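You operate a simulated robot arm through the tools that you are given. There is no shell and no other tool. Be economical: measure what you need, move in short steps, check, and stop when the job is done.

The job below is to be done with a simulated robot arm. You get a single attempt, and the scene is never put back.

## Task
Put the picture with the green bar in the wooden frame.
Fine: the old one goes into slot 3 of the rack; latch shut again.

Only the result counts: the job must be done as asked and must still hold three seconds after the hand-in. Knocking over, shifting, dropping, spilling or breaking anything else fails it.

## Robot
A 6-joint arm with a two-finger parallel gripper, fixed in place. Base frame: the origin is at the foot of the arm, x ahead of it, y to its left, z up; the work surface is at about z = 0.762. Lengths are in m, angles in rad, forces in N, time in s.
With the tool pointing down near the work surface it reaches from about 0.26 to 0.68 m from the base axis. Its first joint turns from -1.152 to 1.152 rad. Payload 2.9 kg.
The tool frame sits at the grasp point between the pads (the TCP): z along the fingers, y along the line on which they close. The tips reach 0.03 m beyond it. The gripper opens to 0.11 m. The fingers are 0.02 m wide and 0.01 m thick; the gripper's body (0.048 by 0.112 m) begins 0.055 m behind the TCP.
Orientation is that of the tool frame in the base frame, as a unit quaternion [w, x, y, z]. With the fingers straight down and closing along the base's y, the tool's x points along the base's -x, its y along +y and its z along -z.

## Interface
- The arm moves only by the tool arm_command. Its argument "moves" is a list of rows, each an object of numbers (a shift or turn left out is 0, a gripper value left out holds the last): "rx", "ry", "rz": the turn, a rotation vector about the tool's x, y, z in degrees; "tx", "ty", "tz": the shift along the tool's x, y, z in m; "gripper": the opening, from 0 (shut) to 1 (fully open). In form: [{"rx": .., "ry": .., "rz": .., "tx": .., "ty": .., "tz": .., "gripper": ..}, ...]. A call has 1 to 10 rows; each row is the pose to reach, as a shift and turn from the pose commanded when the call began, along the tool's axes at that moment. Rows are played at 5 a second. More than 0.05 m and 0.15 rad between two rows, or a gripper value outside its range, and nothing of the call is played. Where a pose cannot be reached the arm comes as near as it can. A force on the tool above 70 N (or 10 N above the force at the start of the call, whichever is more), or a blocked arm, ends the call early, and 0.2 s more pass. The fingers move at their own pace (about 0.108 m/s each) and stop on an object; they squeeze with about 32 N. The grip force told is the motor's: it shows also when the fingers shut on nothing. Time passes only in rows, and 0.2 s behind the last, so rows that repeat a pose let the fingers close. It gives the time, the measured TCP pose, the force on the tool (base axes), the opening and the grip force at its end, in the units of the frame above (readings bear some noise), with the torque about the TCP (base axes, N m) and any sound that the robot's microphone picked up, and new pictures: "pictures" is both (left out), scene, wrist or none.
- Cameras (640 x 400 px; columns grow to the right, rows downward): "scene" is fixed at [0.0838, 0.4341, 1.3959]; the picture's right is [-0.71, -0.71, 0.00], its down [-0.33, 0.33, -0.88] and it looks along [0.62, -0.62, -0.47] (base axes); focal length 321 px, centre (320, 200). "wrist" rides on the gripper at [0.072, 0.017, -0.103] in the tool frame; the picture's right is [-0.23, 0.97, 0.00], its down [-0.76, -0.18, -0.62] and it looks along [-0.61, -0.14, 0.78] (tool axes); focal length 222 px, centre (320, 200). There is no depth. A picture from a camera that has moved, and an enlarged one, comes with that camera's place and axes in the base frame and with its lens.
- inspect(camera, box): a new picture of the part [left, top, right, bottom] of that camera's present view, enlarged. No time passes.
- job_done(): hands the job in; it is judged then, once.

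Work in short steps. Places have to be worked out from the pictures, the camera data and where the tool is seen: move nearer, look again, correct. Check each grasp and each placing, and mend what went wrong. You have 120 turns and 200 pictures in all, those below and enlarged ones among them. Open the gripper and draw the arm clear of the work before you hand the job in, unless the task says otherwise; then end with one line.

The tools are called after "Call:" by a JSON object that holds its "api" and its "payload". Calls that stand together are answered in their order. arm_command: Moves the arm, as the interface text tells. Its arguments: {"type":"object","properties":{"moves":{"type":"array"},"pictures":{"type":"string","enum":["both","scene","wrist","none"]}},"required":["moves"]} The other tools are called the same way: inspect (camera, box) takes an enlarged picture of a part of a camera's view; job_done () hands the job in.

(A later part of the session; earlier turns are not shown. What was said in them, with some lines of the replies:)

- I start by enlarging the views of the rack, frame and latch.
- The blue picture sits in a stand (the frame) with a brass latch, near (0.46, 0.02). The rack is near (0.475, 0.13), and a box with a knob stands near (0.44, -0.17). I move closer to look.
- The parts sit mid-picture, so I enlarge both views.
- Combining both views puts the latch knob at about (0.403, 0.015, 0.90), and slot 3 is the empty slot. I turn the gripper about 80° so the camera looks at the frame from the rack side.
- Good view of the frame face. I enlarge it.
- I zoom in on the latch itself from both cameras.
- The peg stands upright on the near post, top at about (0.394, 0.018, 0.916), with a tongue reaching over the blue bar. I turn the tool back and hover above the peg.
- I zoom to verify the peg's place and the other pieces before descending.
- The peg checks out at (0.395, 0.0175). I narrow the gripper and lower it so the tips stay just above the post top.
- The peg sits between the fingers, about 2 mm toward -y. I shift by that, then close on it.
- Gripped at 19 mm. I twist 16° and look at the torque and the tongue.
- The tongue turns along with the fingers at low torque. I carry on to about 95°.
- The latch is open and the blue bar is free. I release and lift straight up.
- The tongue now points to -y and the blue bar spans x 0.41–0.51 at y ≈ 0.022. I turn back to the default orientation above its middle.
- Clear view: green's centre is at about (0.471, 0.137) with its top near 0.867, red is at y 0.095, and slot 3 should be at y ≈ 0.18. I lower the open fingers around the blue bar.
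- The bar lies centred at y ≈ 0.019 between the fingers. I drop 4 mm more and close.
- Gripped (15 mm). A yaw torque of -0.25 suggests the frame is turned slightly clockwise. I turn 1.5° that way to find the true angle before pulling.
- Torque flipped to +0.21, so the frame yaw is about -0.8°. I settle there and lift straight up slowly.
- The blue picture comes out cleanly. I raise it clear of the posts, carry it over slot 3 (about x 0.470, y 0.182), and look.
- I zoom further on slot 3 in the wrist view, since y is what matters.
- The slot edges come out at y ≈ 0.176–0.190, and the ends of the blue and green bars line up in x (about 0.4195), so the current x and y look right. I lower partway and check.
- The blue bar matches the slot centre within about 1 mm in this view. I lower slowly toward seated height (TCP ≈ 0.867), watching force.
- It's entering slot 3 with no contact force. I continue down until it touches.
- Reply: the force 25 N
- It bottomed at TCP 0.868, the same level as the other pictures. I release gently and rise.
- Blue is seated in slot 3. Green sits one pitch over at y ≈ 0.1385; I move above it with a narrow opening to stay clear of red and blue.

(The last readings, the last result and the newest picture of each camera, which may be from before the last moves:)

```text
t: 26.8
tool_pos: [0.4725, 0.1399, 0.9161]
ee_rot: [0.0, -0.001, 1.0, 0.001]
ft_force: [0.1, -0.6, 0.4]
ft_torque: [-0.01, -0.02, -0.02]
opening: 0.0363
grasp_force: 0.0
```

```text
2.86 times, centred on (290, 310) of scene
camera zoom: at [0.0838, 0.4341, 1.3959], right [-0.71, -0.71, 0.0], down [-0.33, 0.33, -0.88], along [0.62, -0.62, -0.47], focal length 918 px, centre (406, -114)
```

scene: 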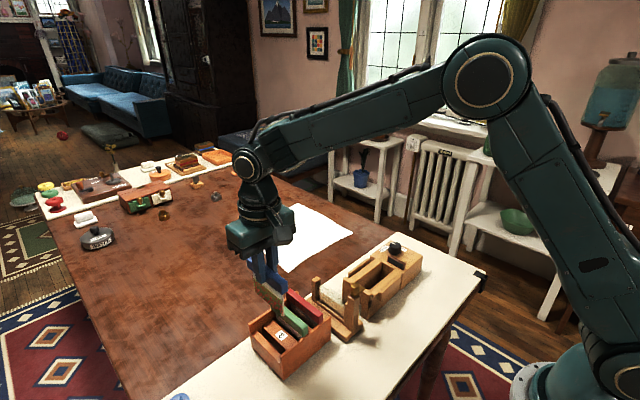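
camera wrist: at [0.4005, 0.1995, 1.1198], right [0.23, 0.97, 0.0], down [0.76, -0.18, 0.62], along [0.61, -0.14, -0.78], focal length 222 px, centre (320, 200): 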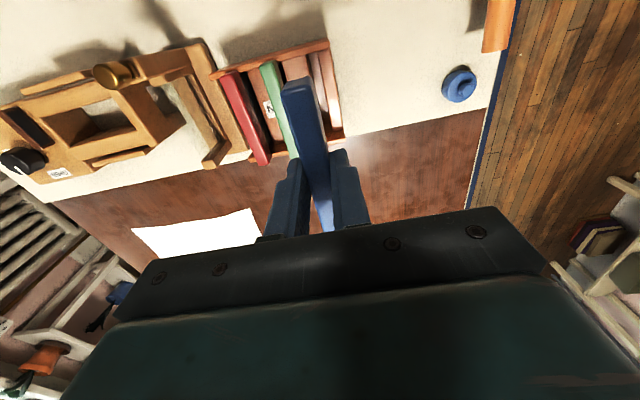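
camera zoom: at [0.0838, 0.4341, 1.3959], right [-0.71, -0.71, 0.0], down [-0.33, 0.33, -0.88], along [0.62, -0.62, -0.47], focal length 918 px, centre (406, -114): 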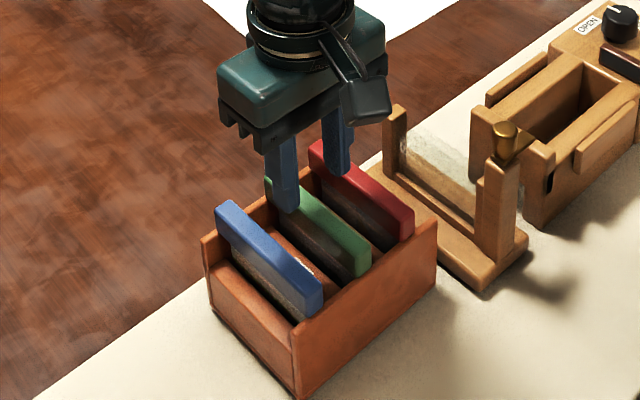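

Green is centred between the fingers. I lower to 0.868 and grip.

Call:
{"api": "arm_command", "payload": {"moves": [{"tz": 0.02, "tx": -0.0015, "ty": -0.0005}, {"tz": 0.04, "tx": -0.0015, "ty": -0.0005}, {"tz": 0.048, "tx": -0.0015, "ty": -0.0005}, {"tz": 0.048, "tx": -0.0015, "ty": -0.0005, "gripper": 0.15}, {"tz": 0.048, "tx": -0.0015, "ty": -0.0005, "gripper": 0}, {"tz": 0.048, "tx": -0.0015, "ty": -0.0005, "gripper": 0}], "pictures": "none"}}

Call:
{"api": "inspect", "payload": {"camera": "wrist", "box": [200, 40, 440, 220]}}

```text
t: 28.2
tool_pos: [0.4769, 0.1411, 0.8687]
ee_rot: [0.0, -0.001, 1.0, 0.001]
ft_force: [-0.8, -0.1, 0.0]
ft_torque: [0.0, 0.03, -0.01]
opening: 0.0149
grasp_force: 31.6
```

```text
2.22 times, centred on (320, 130) of wrist
camera zoom: at [0.4029, 0.1572, 0.972], right [0.23, 0.97, 0.0], down [0.76, -0.18, 0.62], along [0.61, -0.14, -0.78], focal length 494 px, centre (320, 356)
```

zoom: 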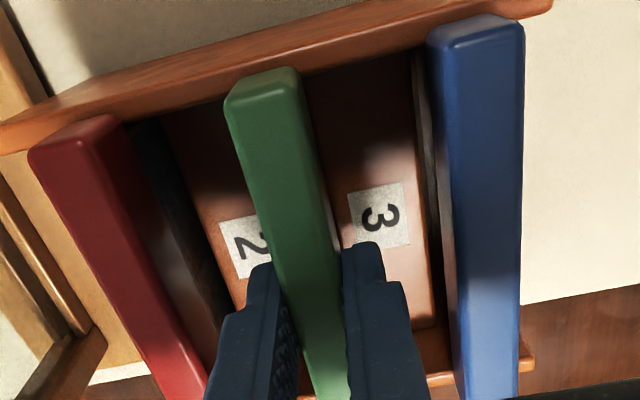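

Green is held (15 mm). I lift it straight out of slot 2 to 1.02 and check.

Call:
{"api": "arm_command", "payload": {"moves": [{"tz": -0.015}, {"tz": -0.04}, {"tz": -0.08}, {"tz": -0.12}, {"tz": -0.152}]}}

```text
t: 29.4
tool_pos: [0.4759, 0.1387, 1.0211]
ee_rot: [0.0, -0.001, 1.0, -0.001]
ft_force: [0.1, -0.1, -0.1]
ft_torque: [0.0, -0.02, 0.02]
opening: 0.0147
grasp_force: 31.8
camera wrist: at [0.4028, 0.1565, 1.1245], right [0.23, 0.97, 0.0], down [0.76, -0.18, 0.62], along [0.61, -0.14, -0.78], focal length 222 px, centre (320, 200)
```

scene: 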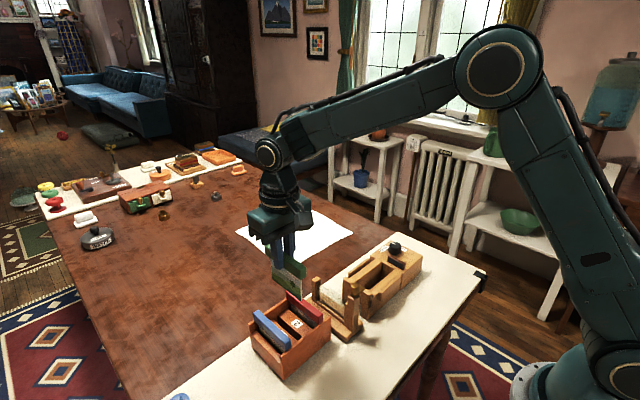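
wrist: 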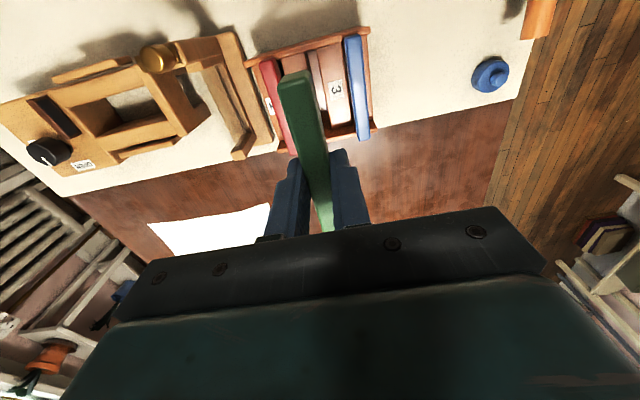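

Green is out. I carry it over the frame (x 0.462, y 0.018, yaw -0.75°).

Call:
{"api": "arm_command", "payload": {"moves": [{"ty": -0.035, "tx": 0.004}, {"ty": -0.075, "tx": 0.009}, {"ty": -0.105, "tx": 0.012, "rz": 0.75}, {"ty": -0.121, "tx": 0.014, "rz": 0.75}, {"ty": -0.121, "tx": 0.014, "rz": 0.75}], "pictures": "none"}}

Call:
{"api": "inspect", "payload": {"camera": "wrist", "box": [220, 30, 420, 190]}}

Call:
{"api": "inspect", "payload": {"camera": "scene", "box": [290, 210, 400, 340]}}

```text
t: 30.6
tool_pos: [0.4622, 0.0191, 1.0217]
ee_rot: [-0.001, 0.005, 1.0, 0.0]
ft_force: [-0.4, 0.4, -0.8]
ft_torque: [0.0, 0.0, 0.02]
opening: 0.015
grasp_force: 31.9
```

```text
2.50 times, centred on (320, 110) of wrist
camera zoom: at [0.3888, 0.0364, 1.1245], right [0.24, 0.97, 0.0], down [0.76, -0.19, 0.62], along [0.61, -0.15, -0.78], focal length 555 px, centre (320, 425)
```

zoom: 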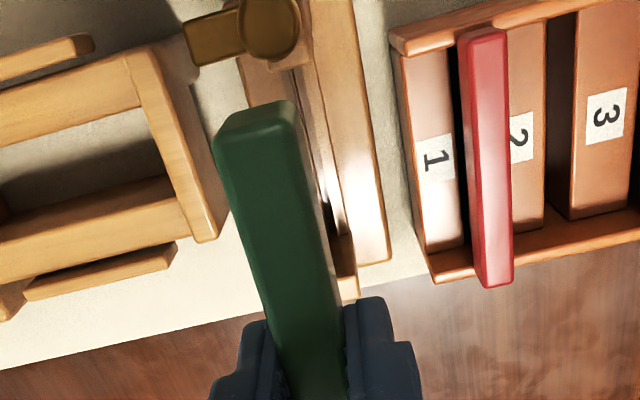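

```text
3.08 times, centred on (345, 275) of scene
camera zoom: at [0.0838, 0.4341, 1.3959], right [-0.71, -0.71, 0.0], down [-0.33, 0.33, -0.88], along [0.62, -0.62, -0.47], focal length 989 px, centre (243, -31)
```

zoom: 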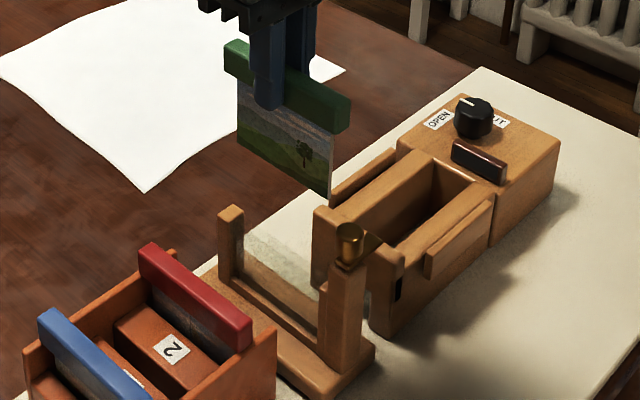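

Position matches the pose where blue was pulled (plus the 2 mm grip offset). I lower to just above the grooves and look.

Call:
{"api": "arm_command", "payload": {"moves": [{"tz": 0.03, "ty": -0.0005}, {"tz": 0.055, "ty": -0.0005}, {"tz": 0.065, "ty": -0.0005}], "pictures": "none"}}

Call:
{"api": "inspect", "payload": {"camera": "wrist", "box": [250, 40, 370, 140]}}

Call:
{"api": "inspect", "payload": {"camera": "scene", "box": [305, 240, 375, 340]}}

```text
t: 31.4
tool_pos: [0.4629, 0.0177, 0.9554]
ee_rot: [0.0, 0.005, 1.0, 0.0]
ft_force: [0.9, -0.2, 0.1]
ft_torque: [-0.02, -0.02, 0.01]
opening: 0.015
grasp_force: 31.7
```

```text
4.00 times, centred on (310, 90) of wrist
camera zoom: at [0.3892, 0.036, 1.0592], right [0.24, 0.97, 0.0], down [0.76, -0.19, 0.62], along [0.6, -0.15, -0.78], focal length 888 px, centre (360, 640)
```

zoom: 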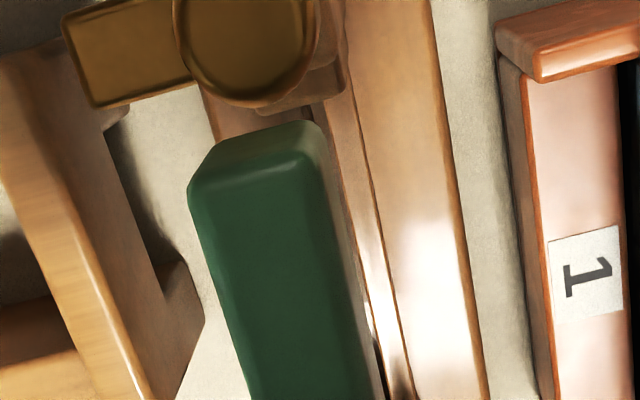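

```text
4.00 times, centred on (340, 290) of scene
camera zoom: at [0.0838, 0.4341, 1.3959], right [-0.71, -0.71, 0.0], down [-0.33, 0.33, -0.88], along [0.62, -0.62, -0.47], focal length 1286 px, centre (240, -160)
```

zoom: 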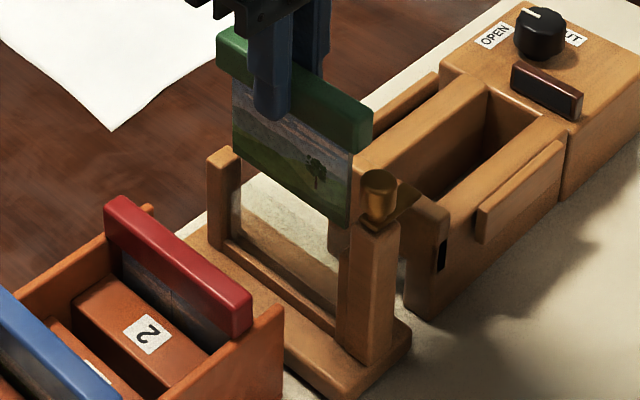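

Looks in line with the posts. I lower in small steps and watch the force.

Call:
{"api": "arm_command", "payload": {"moves": [{"tz": 0.01}, {"tz": 0.018}, {"tz": 0.024}, {"tz": 0.03}], "pictures": "none"}}

Call:
{"api": "inspect", "payload": {"camera": "scene", "box": [305, 240, 375, 340]}}

```text
t: 32.4
tool_pos: [0.462, 0.018, 0.9264]
ee_rot: [0.0, 0.004, 1.0, 0.0]
ft_force: [0.5, 0.3, -0.9]
ft_torque: [-0.01, 0.02, 0.02]
opening: 0.0149
grasp_force: 31.7
```

```text
4.00 times, centred on (340, 290) of scene
camera zoom: at [0.0838, 0.4341, 1.3959], right [-0.71, -0.71, 0.0], down [-0.33, 0.33, -0.88], along [0.62, -0.62, -0.47], focal length 1286 px, centre (240, -160)
```

zoom: 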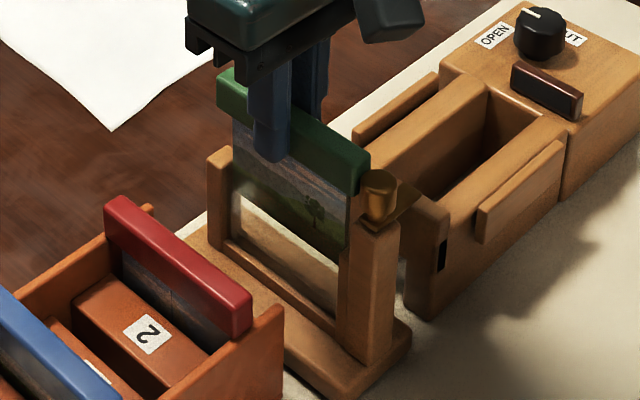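

At the same height it overlays the earlier blue picture almost exactly, and there is no contact force. I continue to the seat at about 0.8865.

Call:
{"api": "arm_command", "payload": {"moves": [{"tz": 0.01}, {"tz": 0.02}, {"tz": 0.03}, {"tz": 0.037}, {"tz": 0.041}], "pictures": "none"}}

Call:
{"api": "inspect", "payload": {"camera": "scene", "box": [305, 240, 375, 340]}}

```text
t: 33.6
tool_pos: [0.4627, 0.0177, 0.8877]
ee_rot: [0.001, 0.006, 1.0, 0.0]
ft_force: [-7.2, -1.6, 26.8]
ft_torque: [-0.03, 0.72, 0.07]
opening: 0.0147
grasp_force: 31.8
```

```text
4.00 times, centred on (340, 290) of scene
camera zoom: at [0.0833, 0.4341, 1.396], right [-0.71, -0.71, 0.0], down [-0.33, 0.33, -0.88], along [0.62, -0.62, -0.47], focal length 1286 px, centre (240, -160)
```

zoom: 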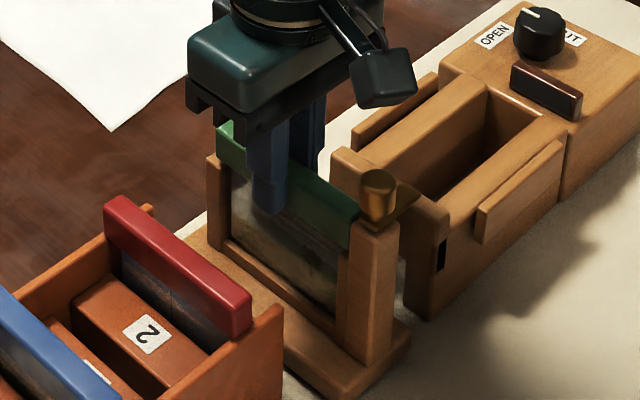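

Seated at 0.888 with 27 N of contact, as blue was. I release and rise.

Call:
{"api": "arm_command", "payload": {"moves": [{"tz": -0.001}, {"tz": -0.001, "gripper": 0.4}, {"tz": -0.001, "gripper": 0.4}, {"tz": -0.04, "gripper": 0.4}, {"tz": -0.085, "gripper": 0.4}, {"tz": -0.12, "gripper": 0.4}, {"tz": -0.142, "gripper": 0.4}], "pictures": "none"}}

Call:
{"api": "inspect", "payload": {"camera": "scene", "box": [305, 240, 375, 340]}}

Call:
{"api": "inspect", "payload": {"camera": "wrist", "box": [220, 20, 420, 170]}}

```text
t: 35.2
tool_pos: [0.4632, 0.0181, 1.028]
ee_rot: [0.0, 0.006, 1.0, 0.001]
ft_force: [-0.4, 0.0, -0.3]
ft_torque: [-0.03, -0.03, 0.02]
opening: 0.0439
grasp_force: 0.1
```

```text
4.00 times, centred on (340, 290) of scene
camera zoom: at [0.0838, 0.4341, 1.3959], right [-0.71, -0.71, 0.0], down [-0.33, 0.33, -0.88], along [0.62, -0.62, -0.47], focal length 1286 px, centre (240, -160)
```

zoom: 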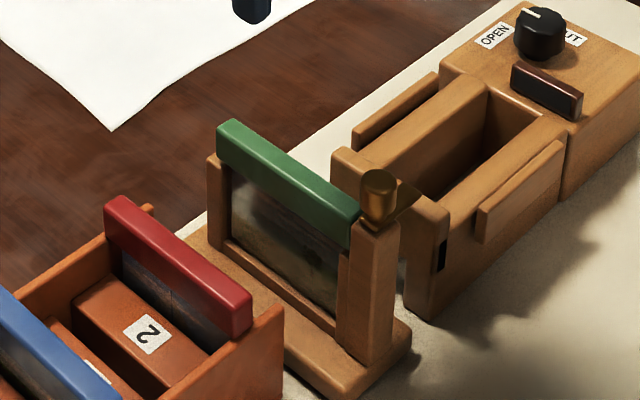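

```text
2.67 times, centred on (320, 95) of wrist
camera zoom: at [0.3905, 0.0364, 1.131], right [0.24, 0.97, 0.0], down [0.76, -0.19, 0.62], along [0.61, -0.15, -0.78], focal length 592 px, centre (320, 480)
```

zoom: 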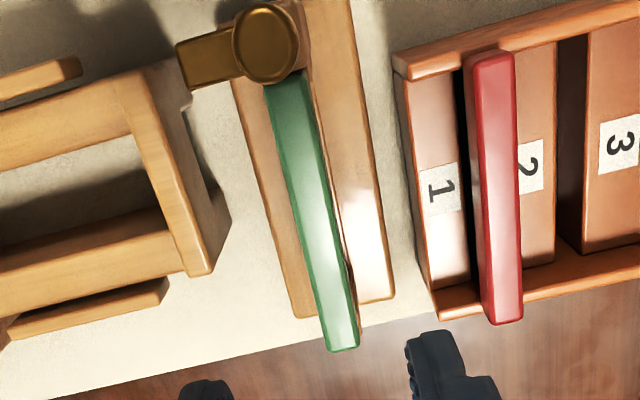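

Green is seated in the frame. Now for the latch: I go above the peg at (0.397, 0.0175) with the gripper turned as it was when I released it.

Call:
{"api": "arm_command", "payload": {"moves": [{"rz": 8.5, "tx": 0.0067}, {"rz": 17, "tx": 0.0133}, {"rz": 25.5, "tx": 0.02}, {"rz": 34, "tx": 0.0267}, {"rz": 42.5, "tx": 0.0333}, {"rz": 51, "tx": 0.04}, {"rz": 59.5, "tx": 0.0467}, {"rz": 68, "tx": 0.0533}, {"rz": 76.5, "tx": 0.06}, {"rz": 85, "tx": 0.0665}], "pictures": "none"}}

Call:
{"api": "arm_command", "payload": {"moves": [{"rz": 8.2}, {"rz": 8.2}], "pictures": "none"}}

Call:
{"api": "inspect", "payload": {"camera": "wrist", "box": [220, 50, 460, 220]}}

```text
t: 37.4
tool_pos: [0.3963, 0.0192, 1.0277]
ee_rot: [0.001, 0.681, 0.732, 0.0]
ft_force: [-0.5, 0.7, 0.2]
ft_torque: [-0.03, -0.01, 0.01]
opening: 0.0442
grasp_force: 0.1
```

```text
t: 38.0
tool_pos: [0.3969, 0.0196, 1.0278]
ee_rot: [0.0, 0.731, 0.683, 0.001]
ft_force: [0.0, -0.4, 0.5]
ft_torque: [0.01, -0.01, 0.02]
opening: 0.044
grasp_force: 0.0
```

```text
2.35 times, centred on (340, 135) of wrist
camera zoom: at [0.4172, 0.0906, 1.1307], right [0.96, -0.29, 0.0], down [-0.23, -0.75, 0.62], along [-0.18, -0.6, -0.78], focal length 523 px, centre (273, 353)
```

zoom: 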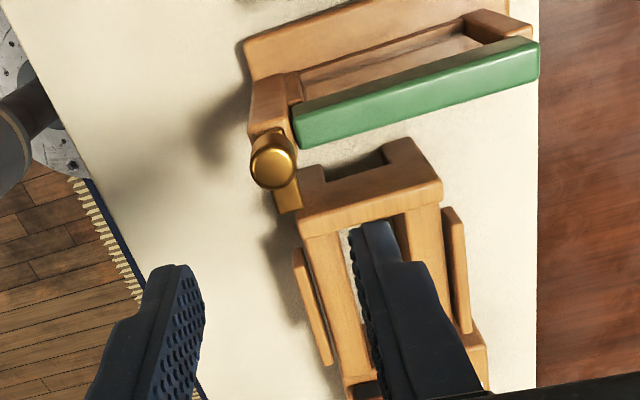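

The view matches the one just after I opened it. I lower onto the peg and grip.

Call:
{"api": "arm_command", "payload": {"moves": [{"tx": -0.001, "tz": 0.045}, {"tx": -0.001, "tz": 0.08}, {"tx": -0.001, "tz": 0.099}, {"tx": -0.001, "tz": 0.099, "gripper": 0.2}, {"tx": -0.001, "tz": 0.099, "gripper": 0}, {"tx": -0.001, "tz": 0.099, "gripper": 0}], "pictures": "none"}}

Call:
{"api": "inspect", "payload": {"camera": "wrist", "box": [220, 90, 420, 220]}}

```text
t: 39.4
tool_pos: [0.3963, 0.0189, 0.9272]
ee_rot: [-0.001, 0.731, 0.683, 0.001]
ft_force: [1.6, -0.2, 0.0]
ft_torque: [0.11, -0.05, 0.0]
opening: 0.0194
grasp_force: 32.2
```

```text
3.08 times, centred on (320, 155) of wrist
camera zoom: at [0.4169, 0.0896, 1.0311], right [0.96, -0.29, 0.0], down [-0.23, -0.75, 0.62], along [-0.18, -0.6, -0.78], focal length 684 px, centre (320, 338)
```

zoom: 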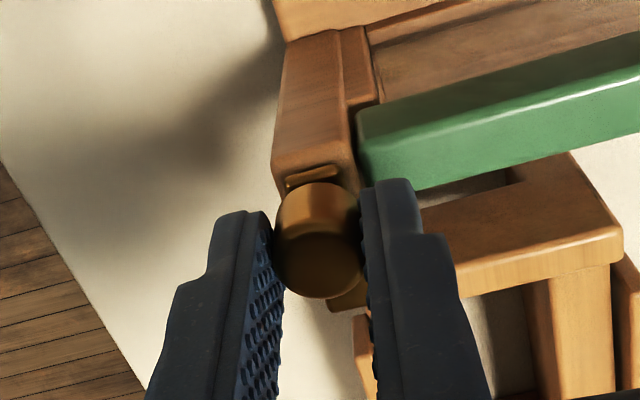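

Peg gripped as before. I turn it back counter-clockwise, 80° first.

Call:
{"api": "arm_command", "payload": {"moves": [{"rz": -8}, {"rz": -16}, {"rz": -24}, {"rz": -32}, {"rz": -40}, {"rz": -48}, {"rz": -56}, {"rz": -64}, {"rz": -72}, {"rz": -80}], "pictures": "none"}}

Call:
{"api": "inspect", "payload": {"camera": "wrist", "box": [220, 90, 420, 220]}}

```text
t: 41.6
tool_pos: [0.3954, 0.0182, 0.9275]
ee_rot: [0.0, 0.12, 0.993, 0.0]
ft_force: [-1.9, -0.9, 0.2]
ft_torque: [-0.1, 0.17, 0.01]
opening: 0.0192
grasp_force: 32.5
```

```text
3.08 times, centred on (320, 155) of wrist
camera zoom: at [0.3287, 0.0523, 1.0313], right [0.45, 0.89, 0.0], down [0.7, -0.35, 0.62], along [0.56, -0.28, -0.78], focal length 684 px, centre (320, 338)
```

zoom: 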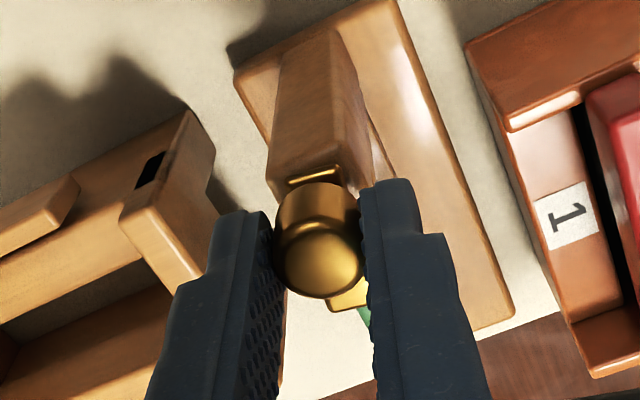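

The tongue follows. I finish the last 14° plus a touch, watching torque for the stop.

Call:
{"api": "arm_command", "payload": {"moves": [{"rz": -7}, {"rz": -13.5}, {"rz": -15}, {"rz": -15}], "pictures": "none"}}

Call:
{"api": "inspect", "payload": {"camera": "wrist", "box": [220, 90, 420, 220]}}

```text
t: 42.6
tool_pos: [0.3961, 0.0174, 0.9277]
ee_rot: [0.0, -0.011, 1.0, 0.0]
ft_force: [-1.4, -1.9, 0.7]
ft_torque: [-0.15, 0.19, -0.18]
opening: 0.0193
grasp_force: 32.2
```

```text
3.08 times, centred on (320, 155) of wrist
camera zoom: at [0.3224, 0.0334, 1.0313], right [0.21, 0.98, 0.0], down [0.77, -0.16, 0.62], along [0.61, -0.13, -0.78], focal length 684 px, centre (320, 338)
```

zoom: 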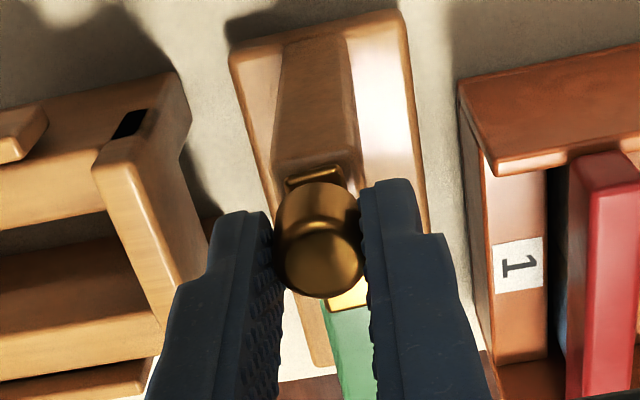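

The tongue covers the green bar and a stop torque appears. I release, rise, and verify.

Call:
{"api": "arm_command", "payload": {"moves": [{"rz": 1, "gripper": 0}, {"rz": 1, "gripper": 0.4}, {"rz": 1, "gripper": 0.4}, {"rz": 1, "tz": -0.03, "gripper": 0.4}, {"rz": 1, "tz": -0.07, "gripper": 0.4}, {"rz": 1, "tz": -0.11, "gripper": 0.4}, {"rz": 1, "tz": -0.13, "gripper": 0.4}], "pictures": "none"}}

Call:
{"api": "inspect", "payload": {"camera": "wrist", "box": [270, 70, 400, 190]}}

Call:
{"api": "inspect", "payload": {"camera": "scene", "box": [305, 240, 375, 340]}}

```text
t: 44.2
tool_pos: [0.3965, 0.0183, 1.0596]
ee_rot: [-0.001, 0.0, 1.0, 0.0]
ft_force: [-0.6, 0.2, -0.1]
ft_torque: [0.04, -0.02, 0.0]
opening: 0.044
grasp_force: 0.0
```

```text
3.33 times, centred on (335, 130) of wrist
camera zoom: at [0.3235, 0.0356, 1.1625], right [0.22, 0.97, 0.0], down [0.76, -0.18, 0.62], along [0.61, -0.14, -0.78], focal length 740 px, centre (270, 433)
```

zoom: 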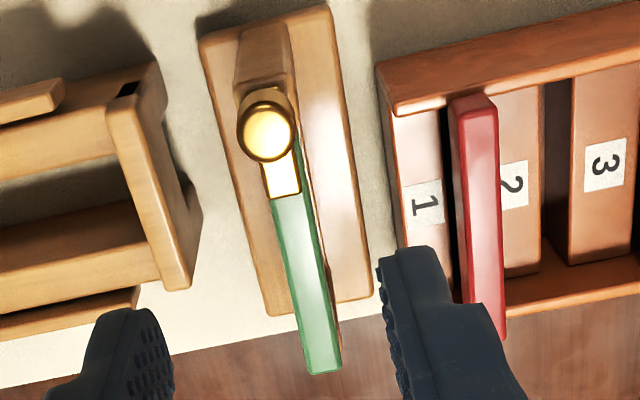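

```text
4.00 times, centred on (340, 290) of scene
camera zoom: at [0.0838, 0.4341, 1.3959], right [-0.71, -0.71, 0.0], down [-0.33, 0.33, -0.88], along [0.62, -0.62, -0.47], focal length 1286 px, centre (240, -160)
```

zoom: 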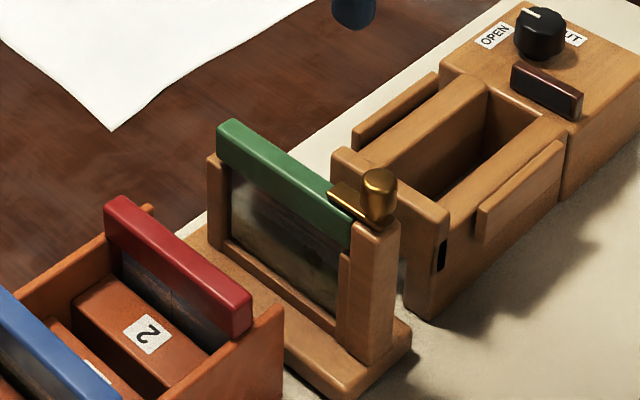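

The latch lies over the green bar as it first did over blue. I withdraw the arm, open the gripper, and take a final look.

Call:
{"api": "arm_command", "payload": {"moves": [{"tz": -0.04, "gripper": 1}, {"tz": -0.08, "gripper": 1}, {"tz": -0.12, "tx": 0.02, "gripper": 1}, {"tz": -0.16, "tx": 0.04, "gripper": 1}, {"tz": -0.19, "tx": 0.06, "gripper": 1}]}}

Call:
{"api": "inspect", "payload": {"camera": "scene", "box": [230, 220, 450, 390]}}

```text
t: 45.4
tool_pos: [0.3369, 0.0198, 1.2493]
ee_rot: [0.0, -0.001, 1.0, 0.0]
ft_force: [0.4, 0.5, -0.1]
ft_torque: [0.01, 0.0, -0.01]
opening: 0.1102
grasp_force: 0.2
camera wrist: at [0.263, 0.037, 1.3531], right [0.23, 0.97, 0.0], down [0.76, -0.18, 0.62], along [0.61, -0.14, -0.78], focal length 222 px, centre (320, 200)
```

scene: 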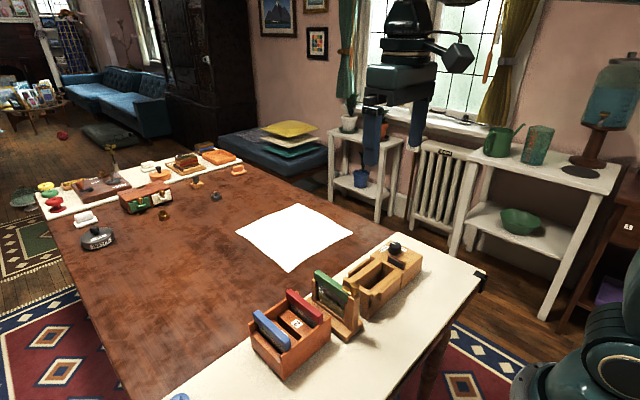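
wrist: 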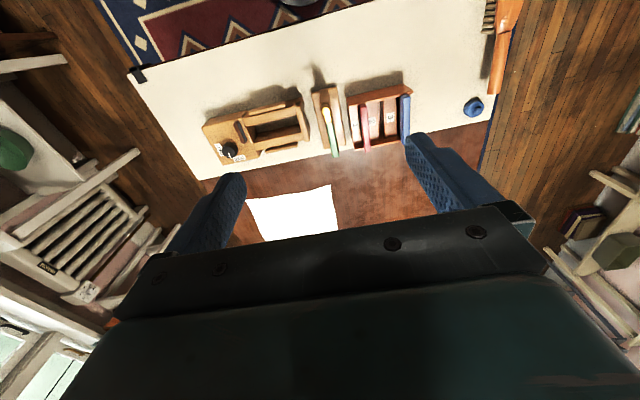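

```text
2.35 times, centred on (340, 305) of scene
camera zoom: at [0.0838, 0.4341, 1.3959], right [-0.71, -0.71, 0.0], down [-0.33, 0.33, -0.88], along [0.62, -0.62, -0.47], focal length 756 px, centre (273, -47)
```

zoom: 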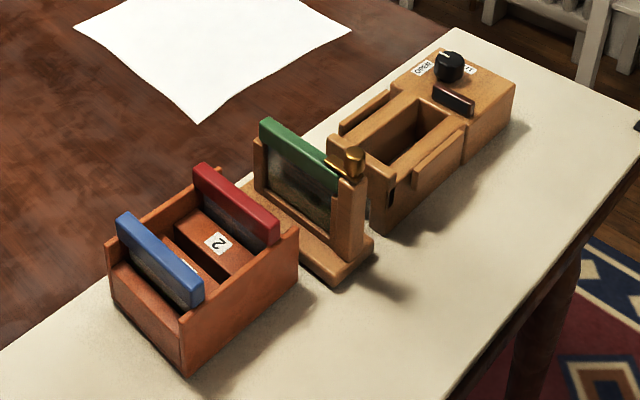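

Green is in the frame with the latch shut, blue is in slot 3, and nothing else has moved, so I hand the job in.

Call:
{"api": "job_done", "payload": {}}

```text
The job is handed in.
```

The picture with the green bar is in the wooden frame with the latch shut, the old blue one is in slot 3 of the rack, and the job is handed in.
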